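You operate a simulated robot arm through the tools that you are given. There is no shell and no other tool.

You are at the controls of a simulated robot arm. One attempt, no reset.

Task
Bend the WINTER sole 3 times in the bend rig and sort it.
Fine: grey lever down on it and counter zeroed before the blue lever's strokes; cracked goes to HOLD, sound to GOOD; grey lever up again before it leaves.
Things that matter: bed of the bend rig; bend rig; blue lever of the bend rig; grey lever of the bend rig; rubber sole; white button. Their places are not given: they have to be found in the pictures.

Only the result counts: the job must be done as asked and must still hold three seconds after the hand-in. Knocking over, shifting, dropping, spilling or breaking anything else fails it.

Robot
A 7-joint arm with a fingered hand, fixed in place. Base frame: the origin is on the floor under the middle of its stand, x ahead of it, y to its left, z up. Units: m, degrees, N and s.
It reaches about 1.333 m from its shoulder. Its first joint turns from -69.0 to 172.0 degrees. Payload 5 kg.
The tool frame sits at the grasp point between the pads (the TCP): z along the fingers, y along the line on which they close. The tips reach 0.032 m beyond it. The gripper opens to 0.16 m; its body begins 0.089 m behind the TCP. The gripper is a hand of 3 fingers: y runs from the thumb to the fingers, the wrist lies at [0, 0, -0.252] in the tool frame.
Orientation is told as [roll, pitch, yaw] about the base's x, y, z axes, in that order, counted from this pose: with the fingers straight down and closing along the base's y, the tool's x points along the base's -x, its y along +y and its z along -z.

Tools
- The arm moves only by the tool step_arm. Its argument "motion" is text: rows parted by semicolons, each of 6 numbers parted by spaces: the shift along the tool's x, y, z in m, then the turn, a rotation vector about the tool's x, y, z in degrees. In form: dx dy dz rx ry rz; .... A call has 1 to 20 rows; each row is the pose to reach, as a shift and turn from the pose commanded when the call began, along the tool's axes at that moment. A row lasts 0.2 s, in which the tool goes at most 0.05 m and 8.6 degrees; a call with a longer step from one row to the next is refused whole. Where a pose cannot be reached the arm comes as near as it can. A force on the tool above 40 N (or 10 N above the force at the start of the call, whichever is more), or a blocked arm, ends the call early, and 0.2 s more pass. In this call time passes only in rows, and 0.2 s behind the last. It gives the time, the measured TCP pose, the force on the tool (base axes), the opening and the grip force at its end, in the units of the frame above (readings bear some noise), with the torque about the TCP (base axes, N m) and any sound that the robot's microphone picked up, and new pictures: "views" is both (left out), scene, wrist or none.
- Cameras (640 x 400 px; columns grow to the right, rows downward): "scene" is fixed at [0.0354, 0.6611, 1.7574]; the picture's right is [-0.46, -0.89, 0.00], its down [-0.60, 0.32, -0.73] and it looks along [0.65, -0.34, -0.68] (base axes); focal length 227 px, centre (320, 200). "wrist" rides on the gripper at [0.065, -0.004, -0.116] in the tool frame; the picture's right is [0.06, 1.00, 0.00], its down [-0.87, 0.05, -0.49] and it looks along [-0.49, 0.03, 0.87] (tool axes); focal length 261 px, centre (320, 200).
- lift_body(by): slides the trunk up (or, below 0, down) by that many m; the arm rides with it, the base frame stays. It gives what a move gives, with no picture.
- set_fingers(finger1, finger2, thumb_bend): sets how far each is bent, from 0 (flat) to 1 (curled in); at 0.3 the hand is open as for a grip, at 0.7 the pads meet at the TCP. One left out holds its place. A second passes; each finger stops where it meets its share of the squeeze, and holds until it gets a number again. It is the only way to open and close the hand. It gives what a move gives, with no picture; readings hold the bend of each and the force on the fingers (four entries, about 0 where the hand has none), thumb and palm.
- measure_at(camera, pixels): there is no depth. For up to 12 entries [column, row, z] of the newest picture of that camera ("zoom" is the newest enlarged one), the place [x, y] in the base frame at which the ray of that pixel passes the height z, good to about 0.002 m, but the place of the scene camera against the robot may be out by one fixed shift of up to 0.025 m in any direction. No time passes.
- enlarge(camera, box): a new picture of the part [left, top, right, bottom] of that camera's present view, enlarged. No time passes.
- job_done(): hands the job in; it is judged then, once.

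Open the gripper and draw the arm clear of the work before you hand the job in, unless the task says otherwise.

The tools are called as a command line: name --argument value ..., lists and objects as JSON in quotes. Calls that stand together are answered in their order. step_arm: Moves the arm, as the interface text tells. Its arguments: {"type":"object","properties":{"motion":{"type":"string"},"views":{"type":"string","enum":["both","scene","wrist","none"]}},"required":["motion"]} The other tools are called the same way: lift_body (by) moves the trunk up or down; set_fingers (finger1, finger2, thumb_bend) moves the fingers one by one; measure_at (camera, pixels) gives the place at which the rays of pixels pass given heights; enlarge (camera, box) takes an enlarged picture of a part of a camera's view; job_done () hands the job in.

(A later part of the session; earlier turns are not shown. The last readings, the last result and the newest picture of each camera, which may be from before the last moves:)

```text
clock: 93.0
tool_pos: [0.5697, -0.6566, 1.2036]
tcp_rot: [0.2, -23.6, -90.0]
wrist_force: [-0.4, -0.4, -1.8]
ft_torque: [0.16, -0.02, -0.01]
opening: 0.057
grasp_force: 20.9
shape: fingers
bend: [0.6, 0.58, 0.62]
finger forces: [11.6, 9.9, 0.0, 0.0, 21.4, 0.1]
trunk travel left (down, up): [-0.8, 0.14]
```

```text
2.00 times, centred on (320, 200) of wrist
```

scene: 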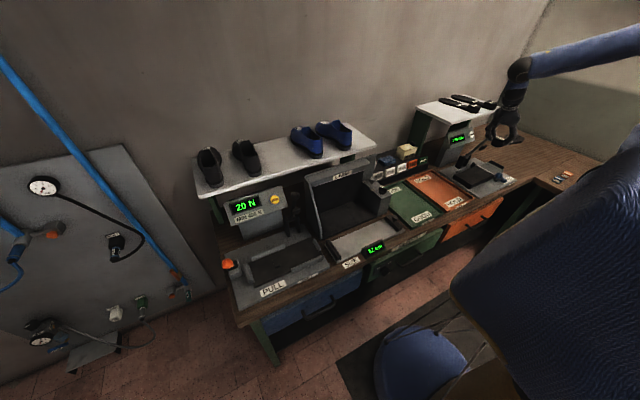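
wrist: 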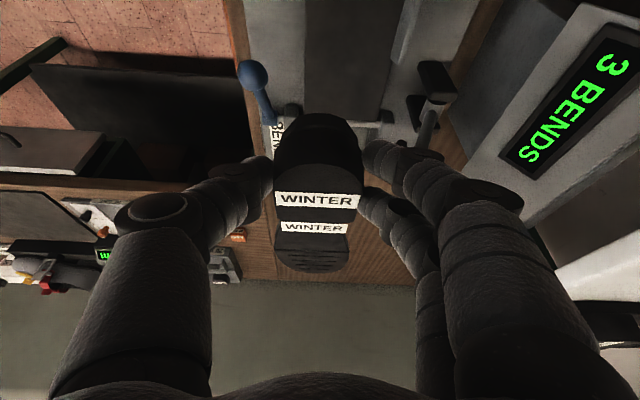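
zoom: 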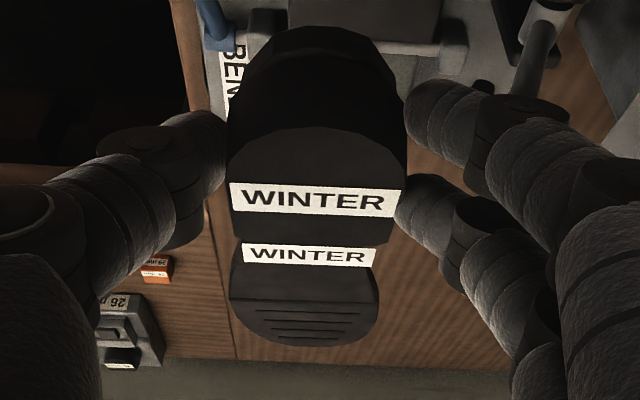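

The sole is out and the lever stays up. I carry it up over the trays, clear of everything, to inspect its underside.

step_arm --motion "0.0109 -0.01 -0.0384 0 0 0; 0.0218 -0.02 -0.0768 0 0 0; 0.0327 -0.03 -0.1152 0 0 0; 0.0435 -0.04 -0.1535 0 0 0; 0.0544 -0.05 -0.192 0 0 0; 0.0653 -0.06 -0.2303 0 0 0; 0.0762 -0.07 -0.2687 0 0 0" --views "scene"

step_arm --motion "0 0 0 0 7 0; 0 0 0 0 14 0; 0 0 0 0 21 0; 0 0 0 0 28 0; 0 0 0 0 35 0; 0 0 0 0 42 0; 0 0 0 0 49 0; 0 0 0 0 56 0; 0 0 0 0 63 0; 0 0 0 0 70 0" --views "both"

enlarge --camera "scene" --box '[440, 60, 560, 180]'

```text
clock: 94.6
tool_pos: [0.4986, -0.4776, 1.4177]
tcp_rot: [0.2, -23.6, -90.0]
wrist_force: [0.1, -0.9, -1.7]
ft_torque: [0.17, 0.01, -0.01]
opening: 0.0572
grasp_force: 21.2
shape: fingers
bend: [0.6, 0.58, 0.62]
finger forces: [11.6, 9.8, 0.0, 0.0, 21.4, 0.1]
trunk travel left (down, up): [-0.8, 0.14]
```

scene: 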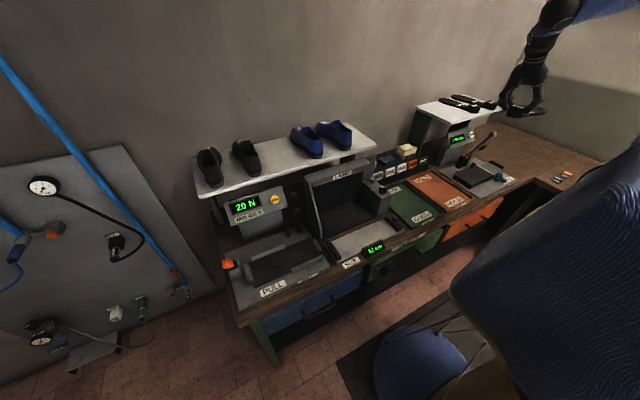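

```text
clock: 96.8
tool_pos: [0.5018, -0.483, 1.415]
tcp_rot: [-0.1, 46.7, -89.9]
wrist_force: [-0.9, -0.6, -2.5]
ft_torque: [0.01, -0.01, 0.01]
opening: 0.0567
grasp_force: 21.5
shape: fingers
bend: [0.6, 0.58, 0.62]
finger forces: [11.0, 10.3, 0.0, 0.0, 21.3, 0.0]
trunk travel left (down, up): [-0.8, 0.14]
```

scene: 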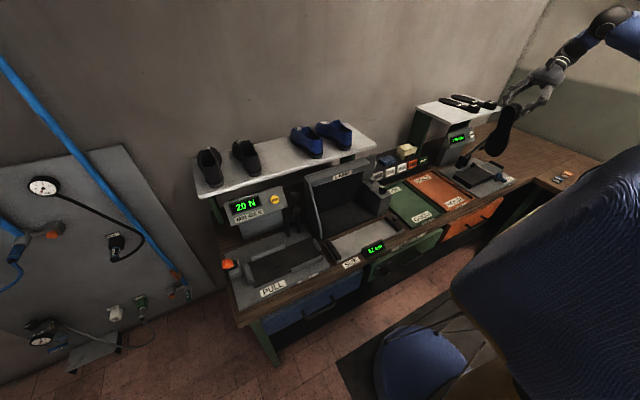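
wrist: 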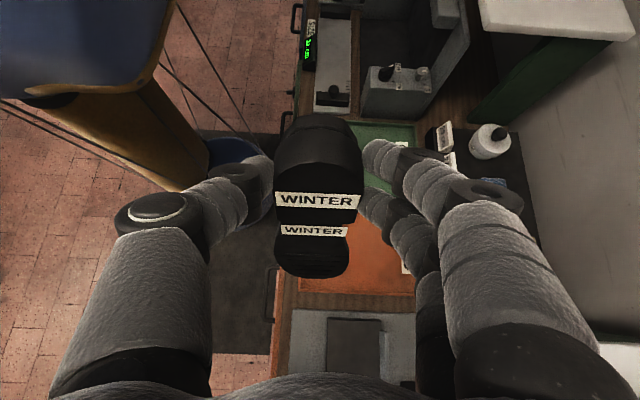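

```text
3.33 times, centred on (500, 120) of scene
```

zoom: 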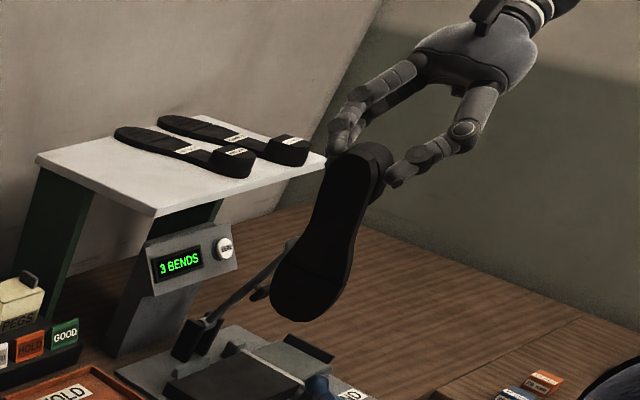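

The underside of the sole now faces the scene camera around (500,145). I enlarge it strongly to look for a crack.

enlarge --camera "scene" --box '[480, 100, 525, 160]'

enlarge --camera "scene" --box '[483, 130, 513, 160]'

enlarge --camera "wrist" --box '[260, 180, 370, 290]'

```text
6.67 times, centred on (502, 130) of scene
```

zoom: 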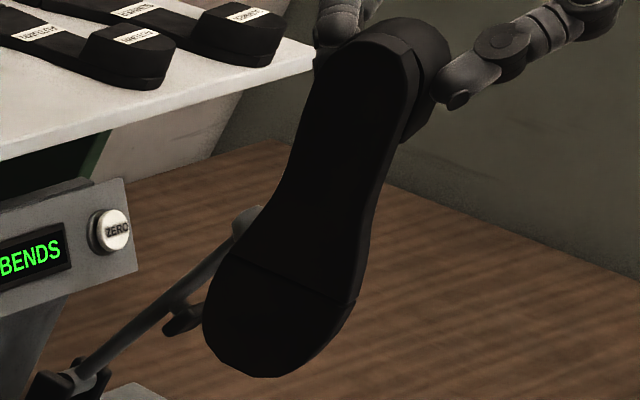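

```text
13.33 times, centred on (498, 145) of scene
```

zoom: 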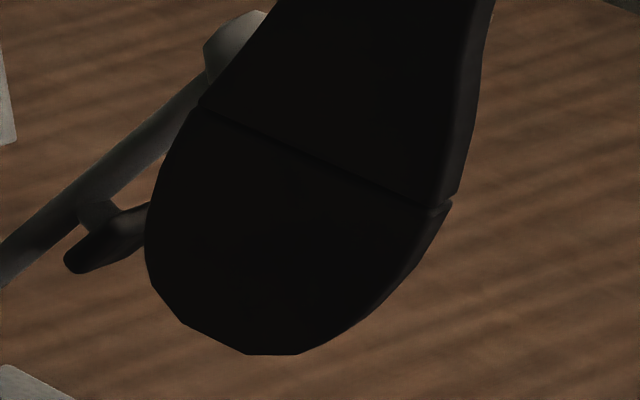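

```text
3.64 times, centred on (315, 235) of wrist
```

zoom: 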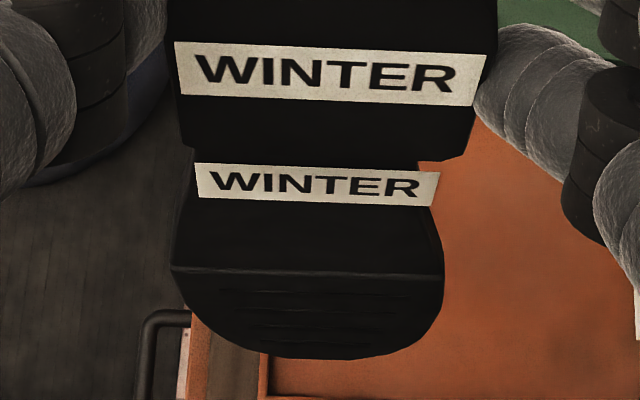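

The underside is in shadow; only the crease line shows. I turn the sole another 35° so light from above reaches the underside.

step_arm --motion "0 0 0 0 7 0; 0 0 0 0 14 0; 0 0 0 0 21 0; 0 0 0 0 28 0; 0 0 0 0 35 0; 0 0 0 0 42 0" --views "scene"

enlarge --camera "scene" --box '[480, 90, 535, 160]'

enlarge --camera "scene" --box '[483, 120, 523, 160]'

```text
clock: 98.4
tool_pos: [0.4758, -0.4801, 1.2695]
tcp_rot: [-85.9, 69.9, -175.6]
wrist_force: [1.5, 0.5, -1.8]
ft_torque: [-0.16, -0.05, 0.0]
opening: 0.0566
grasp_force: 21.1
shape: fingers
bend: [0.59, 0.59, 0.63]
finger forces: [10.3, 11.1, 0.1, 0.1, 20.8, 0.0]
trunk travel left (down, up): [-0.8, 0.14]
stopped in row 6: the arm was blocked; the commanded pose is now the measured one
```

scene: 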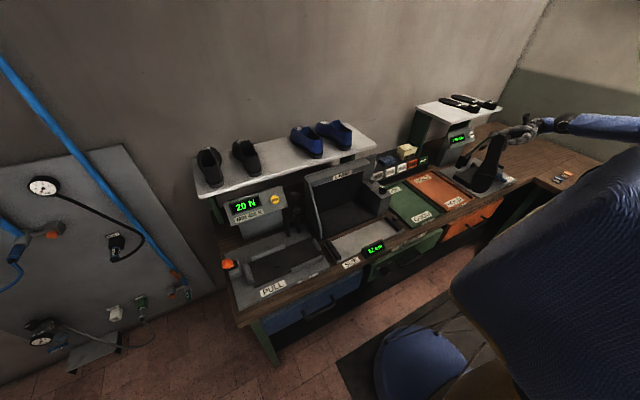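

```text
5.71 times, centred on (508, 125) of scene
```

zoom: 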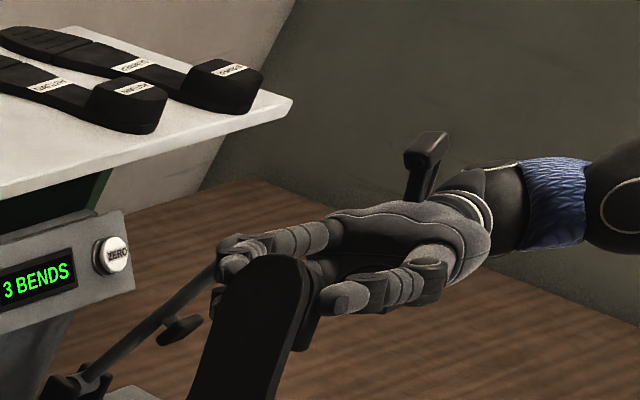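

```text
10.00 times, centred on (503, 140) of scene
```

zoom: 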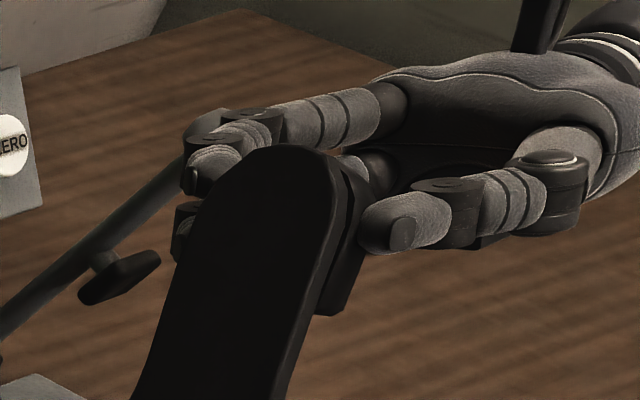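

The arm reached a joint limit, but the underside is now in better view. I enlarge on the crease area, around (485,170).

enlarge --camera "scene" --box '[460, 130, 520, 200]'

enlarge --camera "scene" --box '[465, 155, 505, 195]'

```text
5.71 times, centred on (490, 165) of scene
```

zoom: 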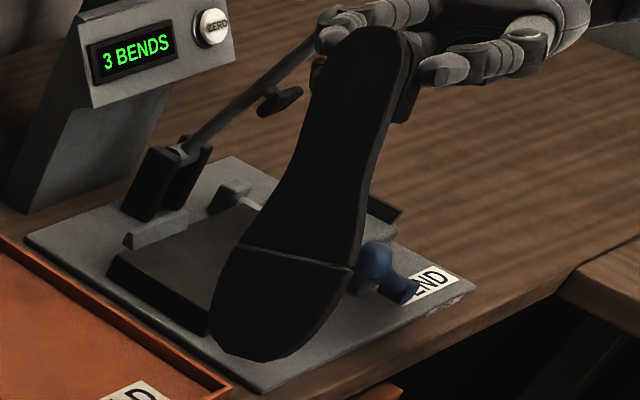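

```text
10.00 times, centred on (485, 175) of scene
```

zoom: 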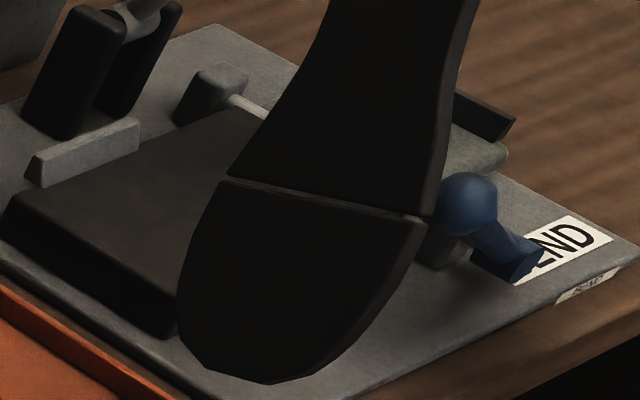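

Neither face shows any crack and no cracking sound was heard during the strokes. For comparison I look at the creases of the unbent soles, then turn the hand back to level.

enlarge --camera "scene" --box '[440, 85, 480, 115]'

step_arm --motion "0.0092 -0.0018 -0.0002 -1.42 -7.91 -0.91; 0.0184 -0.0037 -0.0005 -2.84 -15.8 -1.81; 0.0276 -0.0055 -0.0007 -4.26 -23.7 -2.72; 0.0369 -0.0074 -0.001 -5.69 -31.6 -3.63; 0.0461 -0.0092 -0.0012 -7.11 -39.5 -4.54; 0.0553 -0.0111 -0.0015 -8.53 -47.4 -5.44; 0.0645 -0.0129 -0.0017 -9.95 -55.35 -6.35; 0.0737 -0.0147 -0.0019 -11.37 -63.26 -7.26; 0.0829 -0.0166 -0.0022 -12.79 -71.16 -8.16; 0.0921 -0.0184 -0.0024 -14.21 -79.07 -9.07; 0.1014 -0.0203 -0.0027 -15.64 -86.98 -9.98; 0.1106 -0.0221 -0.0029 -17.06 -94.89 -10.89; 0.1198 -0.024 -0.0032 -18.48 -102.79 -11.79; 0.129 -0.0258 -0.0034 -19.9 -110.7 -12.7" --views "both"

```text
13.33 times, centred on (460, 100) of scene
```

zoom: 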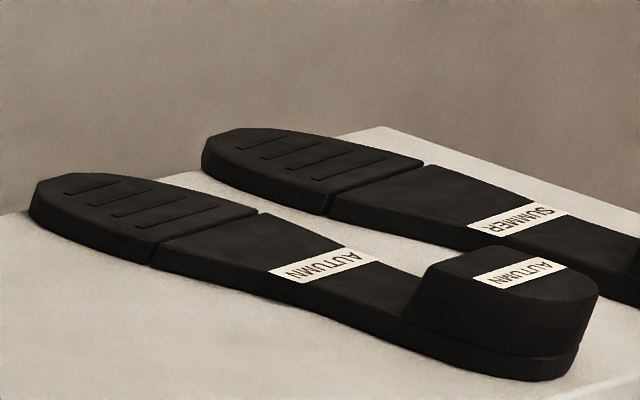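

```text
clock: 101.4
tool_pos: [0.4962, -0.479, 1.3995]
tcp_rot: [0.0, -23.6, -89.9]
wrist_force: [-0.1, 0.6, -1.3]
ft_torque: [0.11, 0.01, 0.01]
opening: 0.0566
grasp_force: 20.7
shape: fingers
bend: [0.59, 0.59, 0.63]
finger forces: [11.0, 9.5, 0.0, 0.0, 20.6, 0.1]
trunk travel left (down, up): [-0.8, 0.14]
```

scene: 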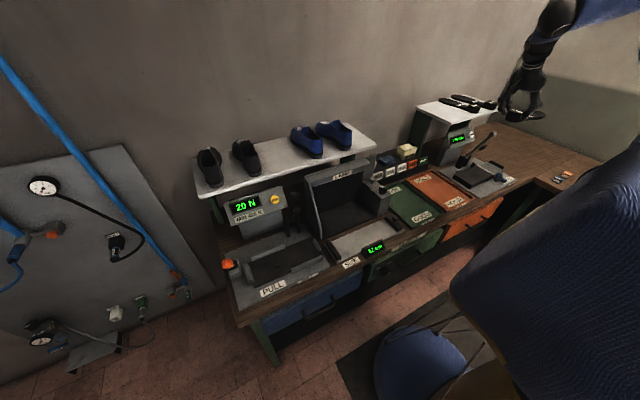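
wrist: 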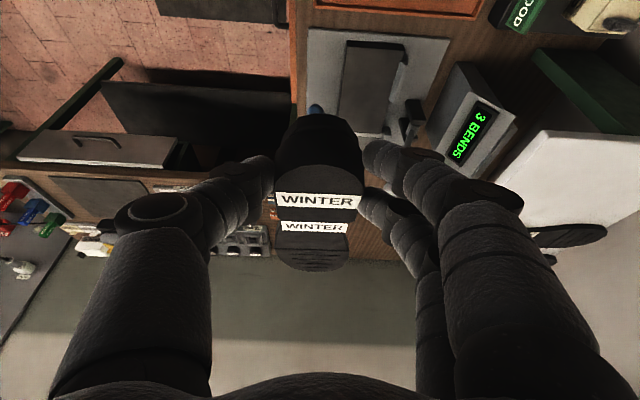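

The unbent soles have the same crease gap, so that is normal. I check the WINTER tread side once more in the scene view near (525,110).

enlarge --camera "scene" --box '[495, 85, 555, 130]'

enlarge --camera "wrist" --box '[260, 180, 370, 290]'

```text
8.89 times, centred on (525, 108) of scene
```

zoom: 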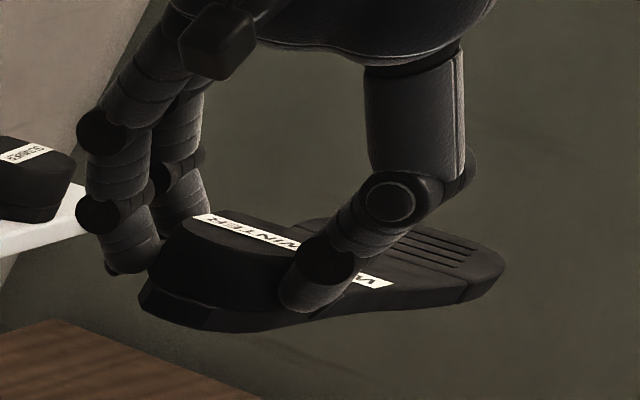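

```text
3.64 times, centred on (315, 235) of wrist
```

zoom: 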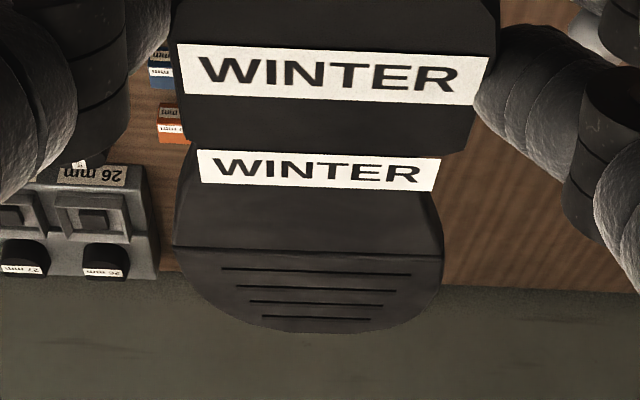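

The tread side is clean too, so the sole is sound and goes to GOOD. I turn the sole back to point +x and carry it above the GOOD tray, then look for the tray's place.

step_arm --motion "0.0124 -0.0006 -0.0054 -3.26 0 -7.5; 0.0248 -0.0013 -0.0108 -6.53 0 -15; 0.0373 -0.0019 -0.0162 -9.79 0 -22.5; 0.0497 -0.0025 -0.0216 -13.05 0 -30; 0.0621 -0.0032 -0.027 -16.32 0 -37.5; 0.0745 -0.0038 -0.0324 -19.58 0 -45; 0.0869 -0.0045 -0.0378 -22.85 0 -52.5; 0.0993 -0.0051 -0.0432 -26.11 0 -60; 0.1118 -0.0057 -0.0486 -29.37 0 -67.5; 0.1242 -0.0064 -0.054 -32.64 0 -75; 0.1366 -0.007 -0.0594 -35.9 0 -82.5" --views "both"

```text
clock: 103.8
tool_pos: [0.5182, -0.2861, 1.3892]
tcp_rot: [0.0, -23.3, 0.1]
wrist_force: [1.2, 0.1, -1.5]
ft_torque: [-0.09, 0.21, -0.04]
opening: 0.0567
grasp_force: 20.5
shape: fingers
bend: [0.6, 0.58, 0.63]
finger forces: [11.5, 9.6, 0.1, 0.0, 20.8, 0.0]
out of reach, approached as far as the arm can: row 8, 9, 10, 11
trunk travel left (down, up): [-0.8, 0.14]
```

scene: 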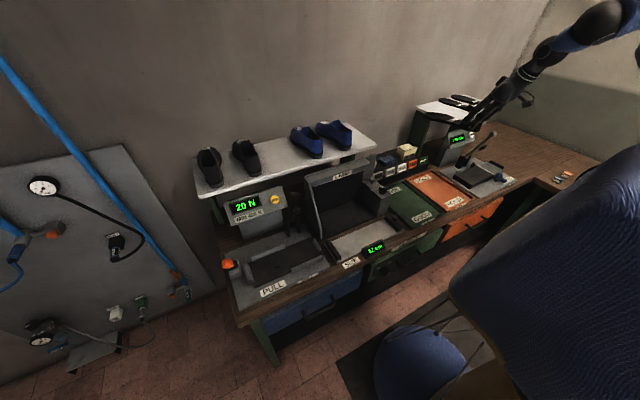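
wrist: 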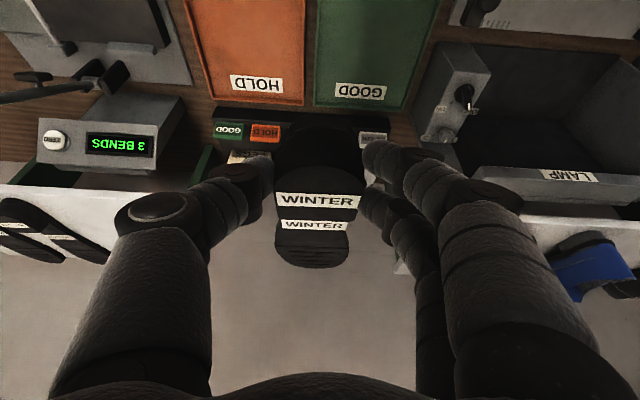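

The arm could not fully reach that pose (too close to the body at this height). I measure the GOOD tray from this view before choosing a lower path.

measure_at --camera "wrist" --pixels '[[318, 5, 0.9], [436, 5, 0.9], [314, 105, 0.9], [405, 110, 0.9], [307, 103, 0.9], [360, 91, 0.89], [318, 5, 0.92], [405, 110, 0.92]]'

enlarge --camera "wrist" --box '[180, 0, 460, 160]'

enlarge --camera "scene" --box '[370, 140, 480, 250]'

```text
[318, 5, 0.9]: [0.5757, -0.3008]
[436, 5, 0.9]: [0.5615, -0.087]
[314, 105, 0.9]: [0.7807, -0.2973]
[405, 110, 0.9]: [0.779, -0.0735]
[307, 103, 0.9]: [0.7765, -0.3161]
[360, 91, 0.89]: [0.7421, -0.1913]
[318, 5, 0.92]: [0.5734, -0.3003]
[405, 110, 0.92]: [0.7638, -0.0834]
```

```text
2.29 times, centred on (320, 80) of wrist
```

zoom: 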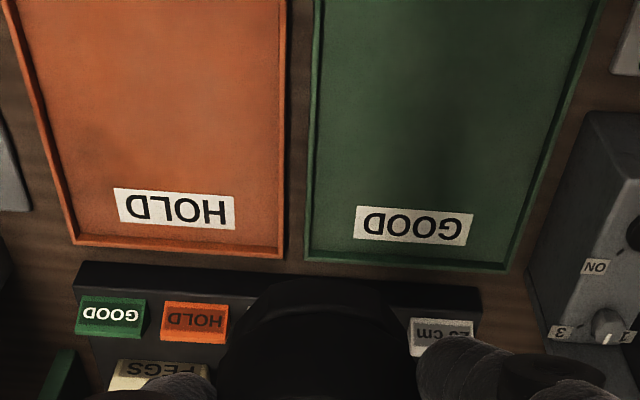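

```text
3.64 times, centred on (425, 195) of scene
```

zoom: 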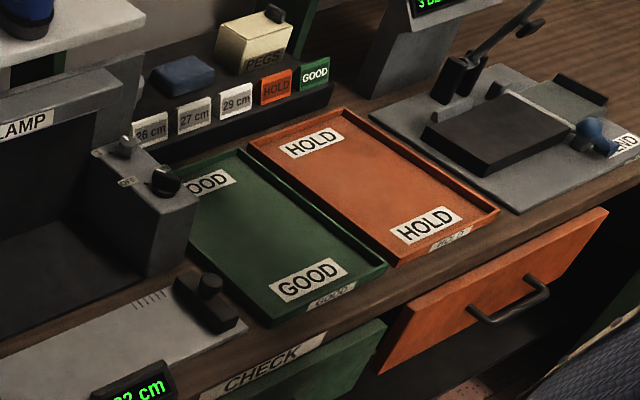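

The GOOD tray spans about x 0.47–0.78, y -0.30…-0.08. I move lower and toward its middle, where the arm is less folded.

step_arm --motion "0.0087 0.018 0.0326 0 0 0; 0.0174 0.037 0.0651 0 0 0; 0.0261 0.055 0.0977 0 0 0; 0.0348 0.073 0.1303 0 0 0; 0.0435 0.092 0.1628 0 0 0; 0.0522 0.11 0.1954 0 0 0" --views "both"

```text
clock: 105.2
tool_pos: [0.5813, -0.1889, 1.1916]
tcp_rot: [0.1, -23.4, -0.1]
wrist_force: [0.9, 0.1, -1.8]
ft_torque: [-0.01, 0.22, 0.01]
opening: 0.0567
grasp_force: 20.6
shape: fingers
bend: [0.6, 0.58, 0.63]
finger forces: [11.9, 9.1, 0.0, 0.1, 21.1, 0.1]
out of reach, approached as far as the arm can: row 1, 2, 3, 4, 5, 6
trunk travel left (down, up): [-0.8, 0.14]
```

scene: 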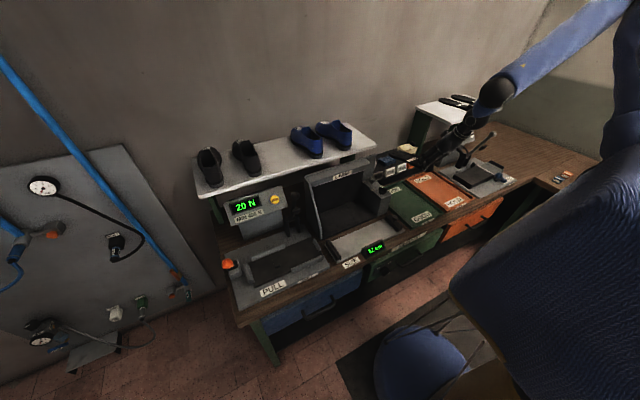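
wrist: 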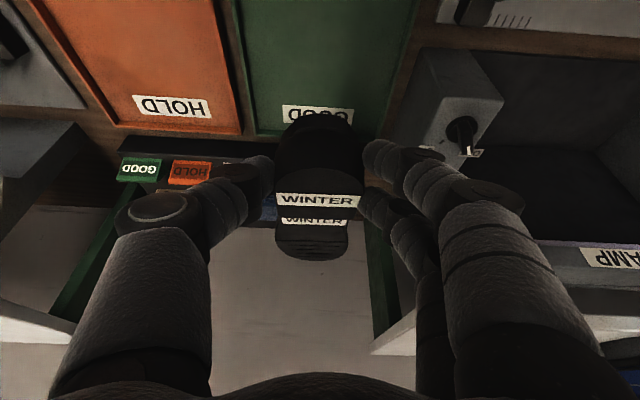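

This heading with the lean is out of reach at the tray's x. I take the lean out (hand vertical, toe tipping down about 24°) while rising a little, which should let the arm come closer.

step_arm --motion "-0.008 0 -0.0184 0 5.9 0; -0.016 0 -0.0367 0 11.8 0; -0.0239 0 -0.055 0 17.6 0; -0.0319 0 -0.0734 0 23.5 0" --views "both"

enlarge --camera "scene" --box '[380, 120, 500, 220]'

```text
clock: 106.2
tool_pos: [0.5769, -0.1887, 1.2757]
tcp_rot: [0.1, 0.1, 0.1]
wrist_force: [-0.9, -0.7, -2.1]
ft_torque: [-0.04, 0.15, -0.01]
opening: 0.0567
grasp_force: 21.1
shape: fingers
bend: [0.6, 0.58, 0.63]
finger forces: [11.4, 9.6, 0.0, 0.1, 21.0, 0.1]
trunk travel left (down, up): [-0.8, 0.14]
```

scene: 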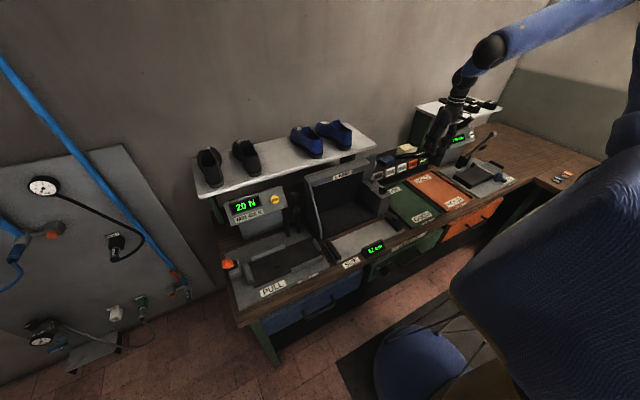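
wrist: 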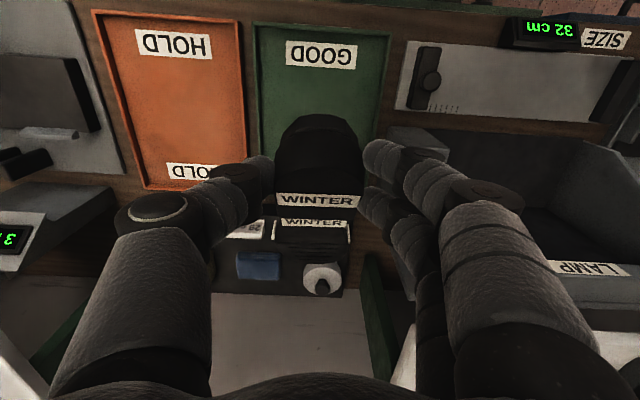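

```text
4.00 times, centred on (440, 170) of scene
```

zoom: 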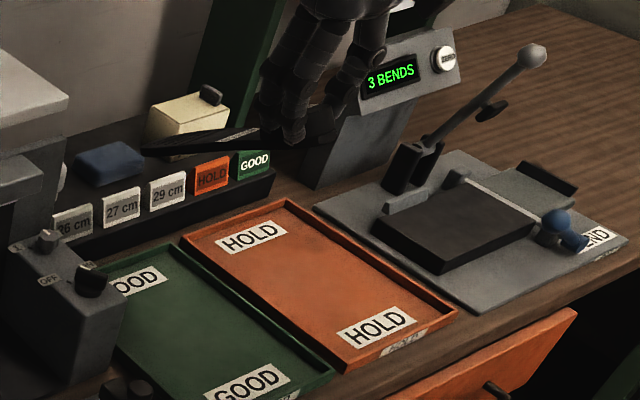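

Now the reach is fine. The GOOD tray is fully visible at (255–390, 22–150); I measure its corners.

measure_at --camera "wrist" --pixels '[[254, 24, 0.9], [389, 33, 0.9], [262, 150, 0.9], [372, 140, 0.9], [260, 33, 0.885], [381, 40, 0.885], [246, 24, 0.9], [100, 12, 0.9], [408, 42, 0.9], [388, 130, 1.0], [447, 130, 1.0]]'

enlarge --camera "wrist" --box '[220, 0, 460, 180]'

```text
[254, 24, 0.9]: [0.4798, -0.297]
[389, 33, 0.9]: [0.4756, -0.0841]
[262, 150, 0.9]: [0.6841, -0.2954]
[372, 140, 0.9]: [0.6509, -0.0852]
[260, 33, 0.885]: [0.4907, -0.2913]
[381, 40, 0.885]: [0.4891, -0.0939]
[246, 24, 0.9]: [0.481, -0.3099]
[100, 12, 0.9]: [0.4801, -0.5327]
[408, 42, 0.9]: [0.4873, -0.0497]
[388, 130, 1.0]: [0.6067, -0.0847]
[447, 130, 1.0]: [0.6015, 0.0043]
```

```text
2.22 times, centred on (340, 90) of wrist
```

zoom: 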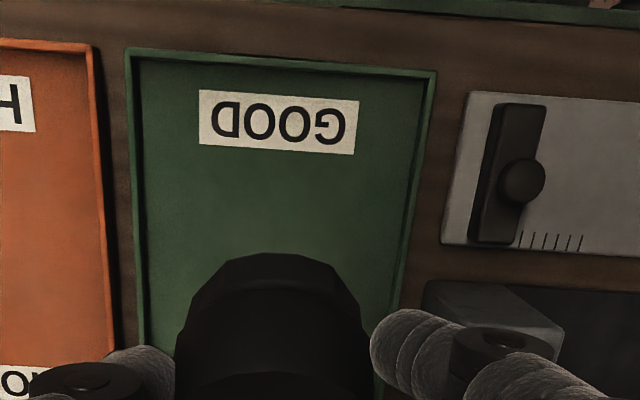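

The GOOD tray's inside is about x 0.487–0.77, y -0.29…-0.094. A 20° turned lie gives the 0.27 m sole more slack, so I turn +20° and shift over the heel spot (0.523,-0.229).

step_arm --motion "0.018 -0.013 0 0 0 -6.7; 0.036 -0.027 0 0 0 -13.3; 0.054 -0.04 0 0 0 -20" --views "both"

```text
clock: 107.0
tool_pos: [0.5218, -0.2289, 1.2766]
tcp_rot: [0.0, -0.1, 20.2]
wrist_force: [-0.4, 0.4, -1.8]
ft_torque: [-0.03, 0.07, -0.02]
opening: 0.057
grasp_force: 21.0
shape: fingers
bend: [0.6, 0.58, 0.63]
finger forces: [11.4, 9.5, 0.1, 0.0, 21.0, 0.0]
trunk travel left (down, up): [-0.8, 0.14]
```

scene: 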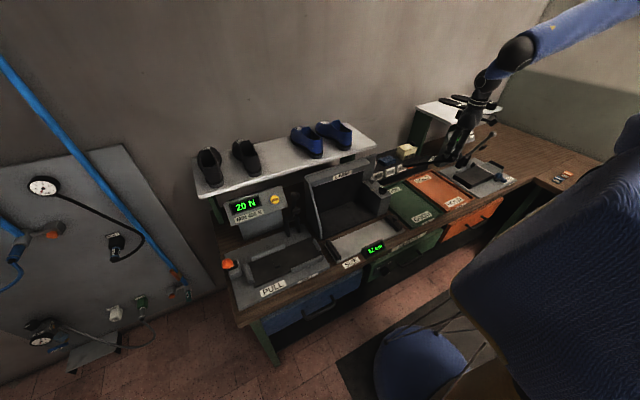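
wrist: 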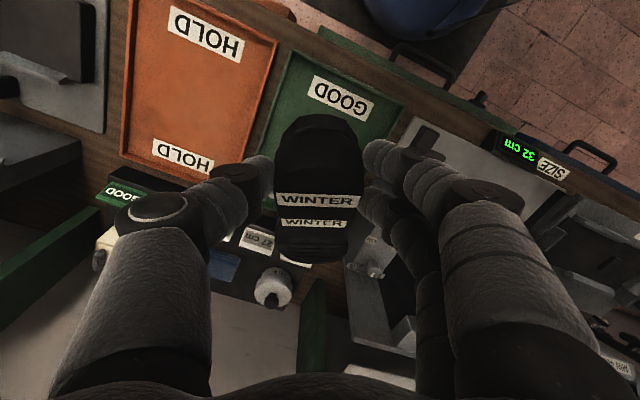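

That pose is reached exactly. I lower to TCP z≈1.13 and then try to lean the hand back in steps to level the sole.

step_arm --motion "0 0 0.036 0 0 0; 0 0 0.073 0 0 0; 0 0 0.11 0 0 0; 0 0 0.145 0 0 0" --views "none"

step_arm --motion "0 0 0 0 -4 0; 0 0 0 0 -8 0; 0 0 0 0 -12 0" --views "both"

```text
clock: 108.0
tool_pos: [0.5256, -0.2295, 1.1295]
tcp_rot: [0.1, 0.0, 20.0]
wrist_force: [0.2, -0.1, -2.0]
ft_torque: [0.0, 0.09, -0.01]
opening: 0.0566
grasp_force: 20.7
shape: fingers
bend: [0.6, 0.58, 0.63]
finger forces: [11.5, 9.5, 0.0, 0.0, 21.0, 0.0]
trunk travel left (down, up): [-0.8, 0.14]
```

```text
clock: 108.8
tool_pos: [0.5278, -0.2326, 1.1315]
tcp_rot: [0.1, -12.1, 20.0]
wrist_force: [0.8, -0.1, -2.4]
ft_torque: [-0.04, 0.16, -0.02]
opening: 0.0569
grasp_force: 20.8
shape: fingers
bend: [0.6, 0.58, 0.63]
finger forces: [11.6, 9.5, 0.0, 0.1, 21.0, 0.0]
out of reach, approached as far as the arm can: row 3
trunk travel left (down, up): [-0.8, 0.14]
```

scene: 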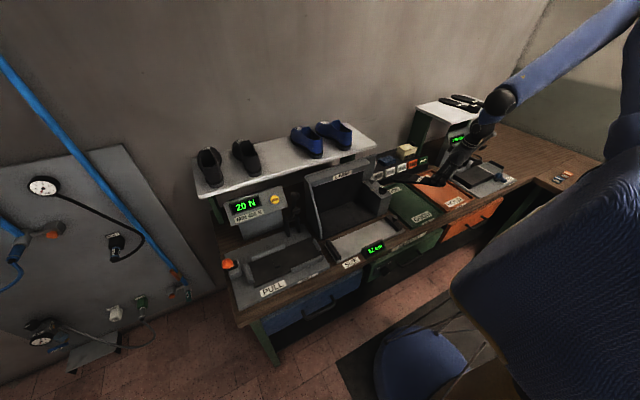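
wrist: 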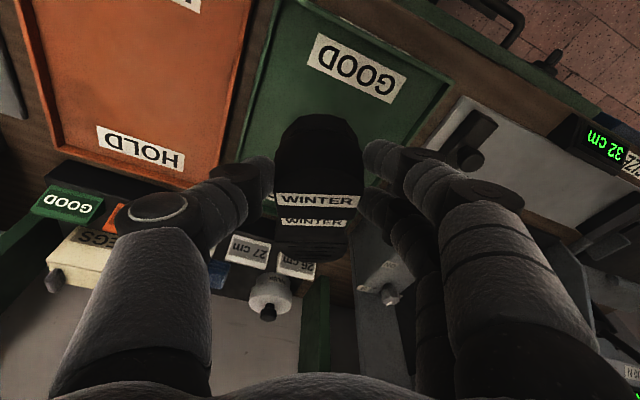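

The arm manages 12° of lean here. I raise the trunk by 0.13 m to unfold the arm, then lower the hand again and try for the full lean.

lift_body --by 0.13

step_arm --motion "0 0 0 0 -4 0; 0 0 0 0 -8 0; 0 0 0 0 -11.5 0" --views "both"

```text
clock: 110.4
tool_pos: [0.5282, -0.2315, 1.2612]
tcp_rot: [0.1, -12.0, 20.1]
wrist_force: [0.4, 0.3, -2.0]
ft_torque: [-0.06, 0.12, 0.0]
opening: 0.0569
grasp_force: 21.0
shape: fingers
bend: [0.6, 0.58, 0.63]
finger forces: [11.7, 9.5, 0.0, 0.0, 21.0, 0.1]
trunk travel left (down, up): [-0.93, 0.01]
```

```text
clock: 111.2
tool_pos: [0.5702, -0.2352, 1.2553]
tcp_rot: [0.2, -23.4, 20.0]
wrist_force: [0.7, 0.3, -2.5]
ft_torque: [-0.06, 0.17, -0.02]
opening: 0.0569
grasp_force: 21.0
shape: fingers
bend: [0.6, 0.58, 0.63]
finger forces: [11.6, 9.5, 0.0, 0.1, 21.1, 0.0]
out of reach, approached as far as the arm can: row 1, 2, 3
trunk travel left (down, up): [-0.93, 0.01]
```

scene: 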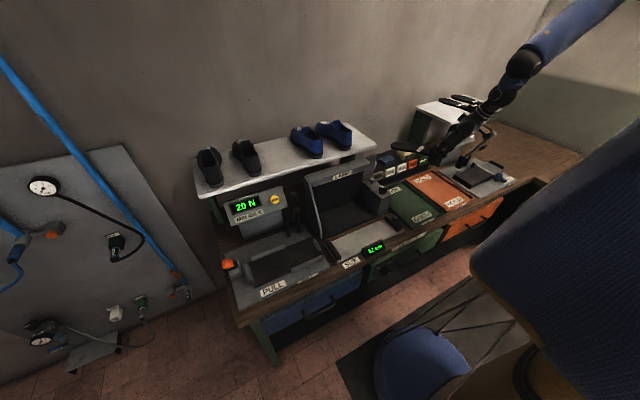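
wrist: 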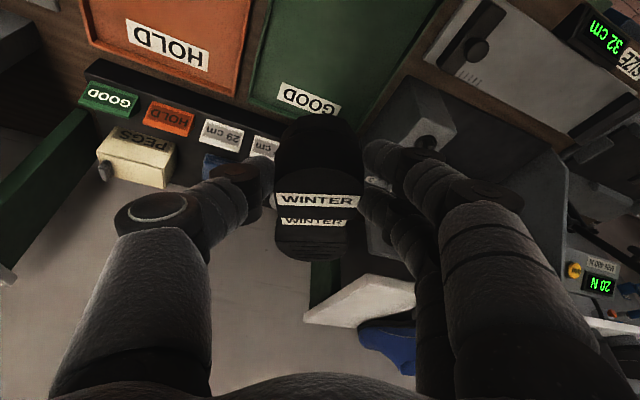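

step_arm --motion "0.0268 0.0075 0.0265 0 0 0; 0.0535 0.015 0.053 0 0 0; 0.0803 0.0224 0.0796 0 0 0" --views "wrist"

```text
clock: 112.0
tool_pos: [0.537, -0.2292, 1.1443]
tcp_rot: [0.1, -23.4, 20.1]
wrist_force: [0.2, -0.4, -2.6]
ft_torque: [-0.03, 0.14, 0.0]
opening: 0.0567
grasp_force: 21.2
shape: fingers
bend: [0.6, 0.58, 0.63]
finger forces: [11.6, 9.6, 0.0, 0.0, 21.2, 0.1]
out of reach, approached as far as the arm can: row 1, 2, 3
trunk travel left (down, up): [-0.93, 0.01]
```

wrist: 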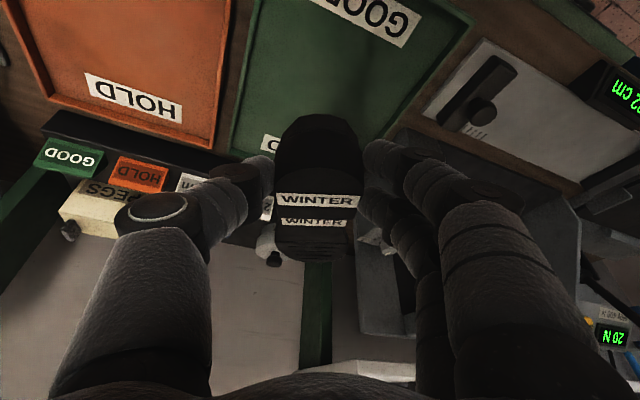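

With the trunk up, the full lean is reached and x improves as I go down. I continue down to TCP z≈1.04 above the tray.

step_arm --motion "0.0178 0.0018 0.0301 0 0 0; 0.0356 0.0035 0.0602 0 0 0; 0.0534 0.0053 0.0903 0 0 0" --views "both"

enlarge --camera "scene" --box '[370, 130, 480, 240]'

enlarge --camera "wrist" --box '[200, 0, 460, 280]'

```text
clock: 112.8
tool_pos: [0.5238, -0.228, 1.0399]
tcp_rot: [0.0, -23.6, 19.9]
wrist_force: [0.1, 0.8, -2.1]
ft_torque: [-0.05, 0.18, 0.0]
opening: 0.0571
grasp_force: 21.2
shape: fingers
bend: [0.6, 0.58, 0.63]
finger forces: [11.6, 9.6, 0.0, 0.0, 21.3, 0.0]
trunk travel left (down, up): [-0.93, 0.01]
```

scene: 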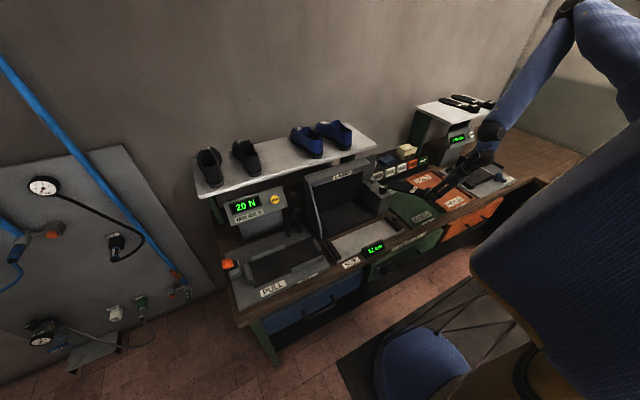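
wrist: 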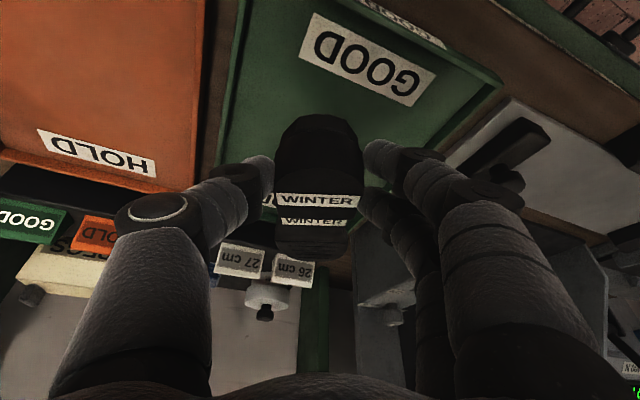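

```text
3.64 times, centred on (425, 185) of scene
```

zoom: 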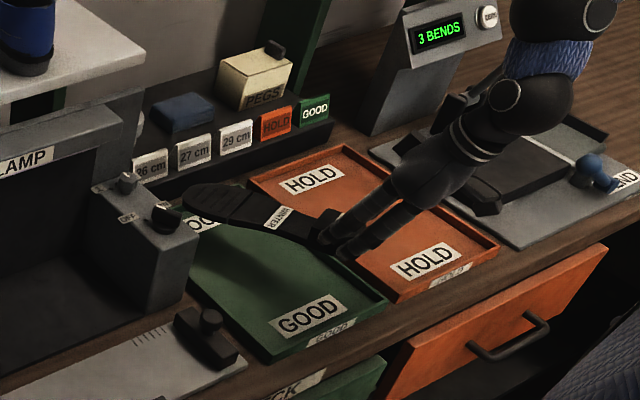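

```text
1.43 times, centred on (330, 140) of wrist
```

zoom: 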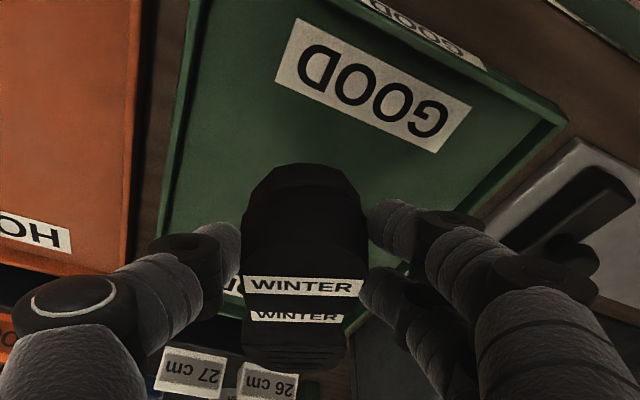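

The sole is over the GOOD tray. I shift 1 cm toward its middle and lower to TCP z≈0.955.

step_arm --motion "0.0103 0.0031 0.0264 0 0 0; 0.0205 0.0063 0.0529 0 0 0; 0.0308 0.0094 0.0793 0 0 0" --views "both"

enlarge --camera "scene" --box '[370, 150, 480, 240]'

enlarge --camera "wrist" --box '[200, 0, 460, 280]'

```text
clock: 113.6
tool_pos: [0.5325, -0.2504, 1.0166]
tcp_rot: [0.2, -23.5, 20.0]
wrist_force: [-0.7, 0.7, -2.7]
ft_torque: [-0.01, 0.21, 0.01]
opening: 0.0571
grasp_force: 21.1
shape: fingers
bend: [0.6, 0.58, 0.63]
finger forces: [11.8, 9.7, 0.0, 0.0, 21.3, 0.0]
out of reach, approached as far as the arm can: row 1, 2, 3
trunk travel left (down, up): [-0.93, 0.01]
```

scene: 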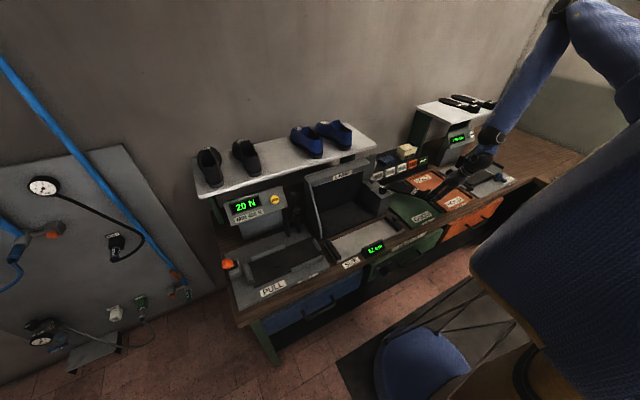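
wrist: 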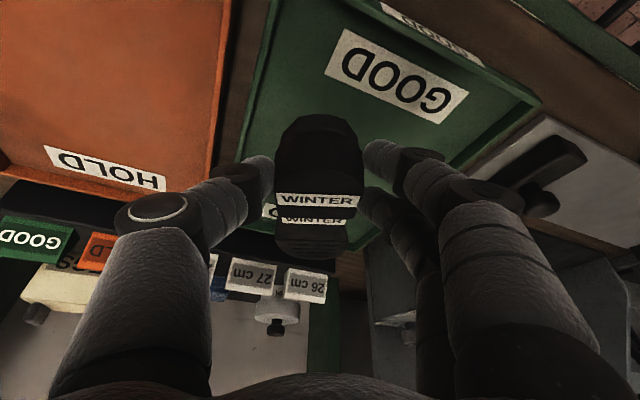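

```text
4.44 times, centred on (425, 195) of scene
```

zoom: 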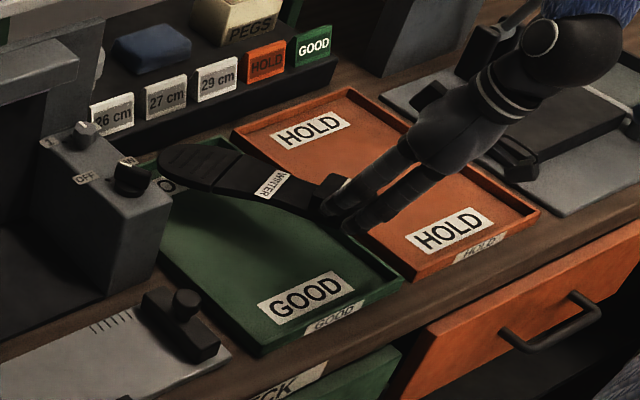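

```text
1.43 times, centred on (330, 140) of wrist
```

zoom: 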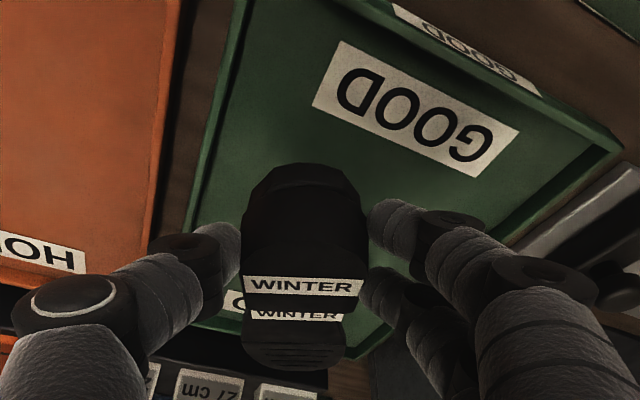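

Lower with the trunk up is out of reach, but the trunk itself can carry the hand straight down. I return to the good spot at z≈1.045 first.

step_arm --motion "-0.0064 0.0149 -0.0127 0 0 0; -0.0127 0.0297 -0.0254 0 0 0" --views "none"

```text
clock: 114.2
tool_pos: [0.5226, -0.2231, 1.0451]
tcp_rot: [0.0, -23.5, 20.1]
wrist_force: [0.9, 0.2, -1.6]
ft_torque: [-0.1, 0.18, -0.04]
opening: 0.0573
grasp_force: 21.7
shape: fingers
bend: [0.6, 0.58, 0.63]
finger forces: [11.7, 9.6, 0.0, 0.0, 21.4, 0.0]
trunk travel left (down, up): [-0.93, 0.01]
```

The spot (0.523,-0.223,1.045) is reached. I lower the trunk by 0.08 m and look.

lift_body --by -0.08

step_arm --motion "0 0 0 0 0 0" --views "both"

enlarge --camera "scene" --box '[370, 150, 480, 240]'

enlarge --camera "wrist" --box '[200, 0, 460, 280]'

```text
clock: 115.3
tool_pos: [0.5213, -0.2233, 0.9662]
tcp_rot: [0.1, -23.6, 20.0]
wrist_force: [0.6, 0.5, -1.0]
ft_torque: [-0.01, 0.12, -0.04]
opening: 0.0571
grasp_force: 21.0
shape: fingers
bend: [0.6, 0.58, 0.63]
finger forces: [11.7, 9.6, 0.0, 0.0, 21.3, 0.0]
trunk travel left (down, up): [-0.85, 0.09]
```

```text
clock: 115.8
tool_pos: [0.5234, -0.2231, 0.9668]
tcp_rot: [-0.1, -23.5, 20.1]
wrist_force: [0.3, -0.2, -2.5]
ft_torque: [-0.02, 0.11, 0.0]
opening: 0.0566
grasp_force: 21.5
shape: fingers
bend: [0.6, 0.58, 0.63]
finger forces: [11.5, 9.8, 0.0, 0.0, 21.3, 0.0]
trunk travel left (down, up): [-0.85, 0.09]
```

scene: 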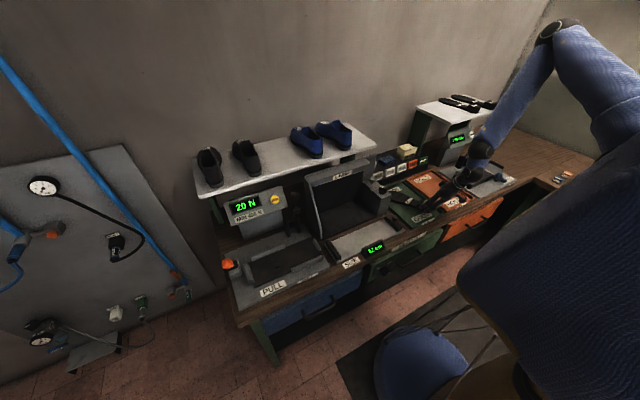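
wrist: 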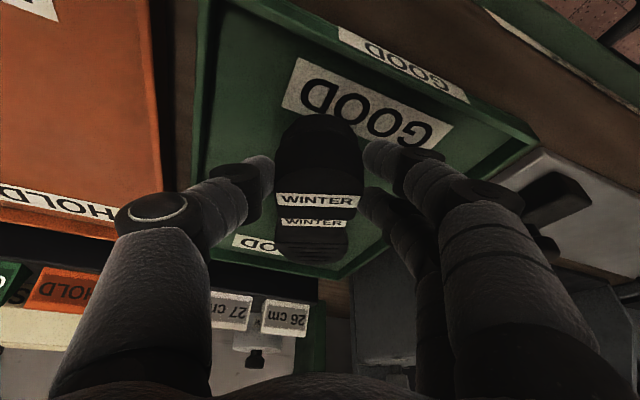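

```text
4.44 times, centred on (425, 195) of scene
```

zoom: 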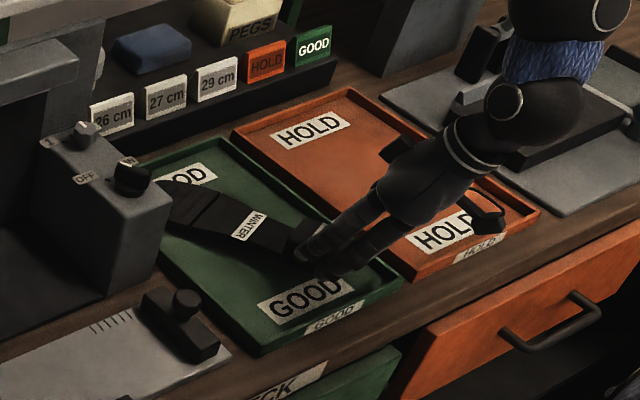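

```text
1.43 times, centred on (330, 140) of wrist
```

zoom: 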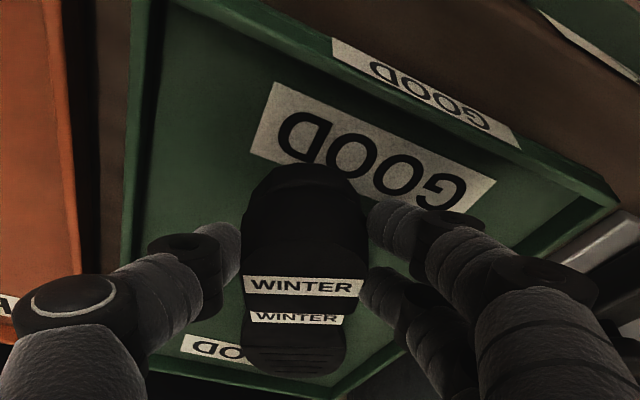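

The sole is about 3 cm above the tray floor, well inside the rims. I lower the trunk further in small steps.

lift_body --by -0.018

```text
clock: 116.4
tool_pos: [0.5227, -0.2225, 0.9475]
tcp_rot: [-0.1, -23.7, 20.0]
wrist_force: [0.9, 0.0, -0.4]
ft_torque: [0.05, -0.06, -0.06]
opening: 0.057
grasp_force: 21.3
shape: fingers
bend: [0.59, 0.59, 0.63]
finger forces: [10.5, 11.2, 0.0, 0.0, 21.7, 0.0]
trunk travel left (down, up): [-0.832, 0.108]
```

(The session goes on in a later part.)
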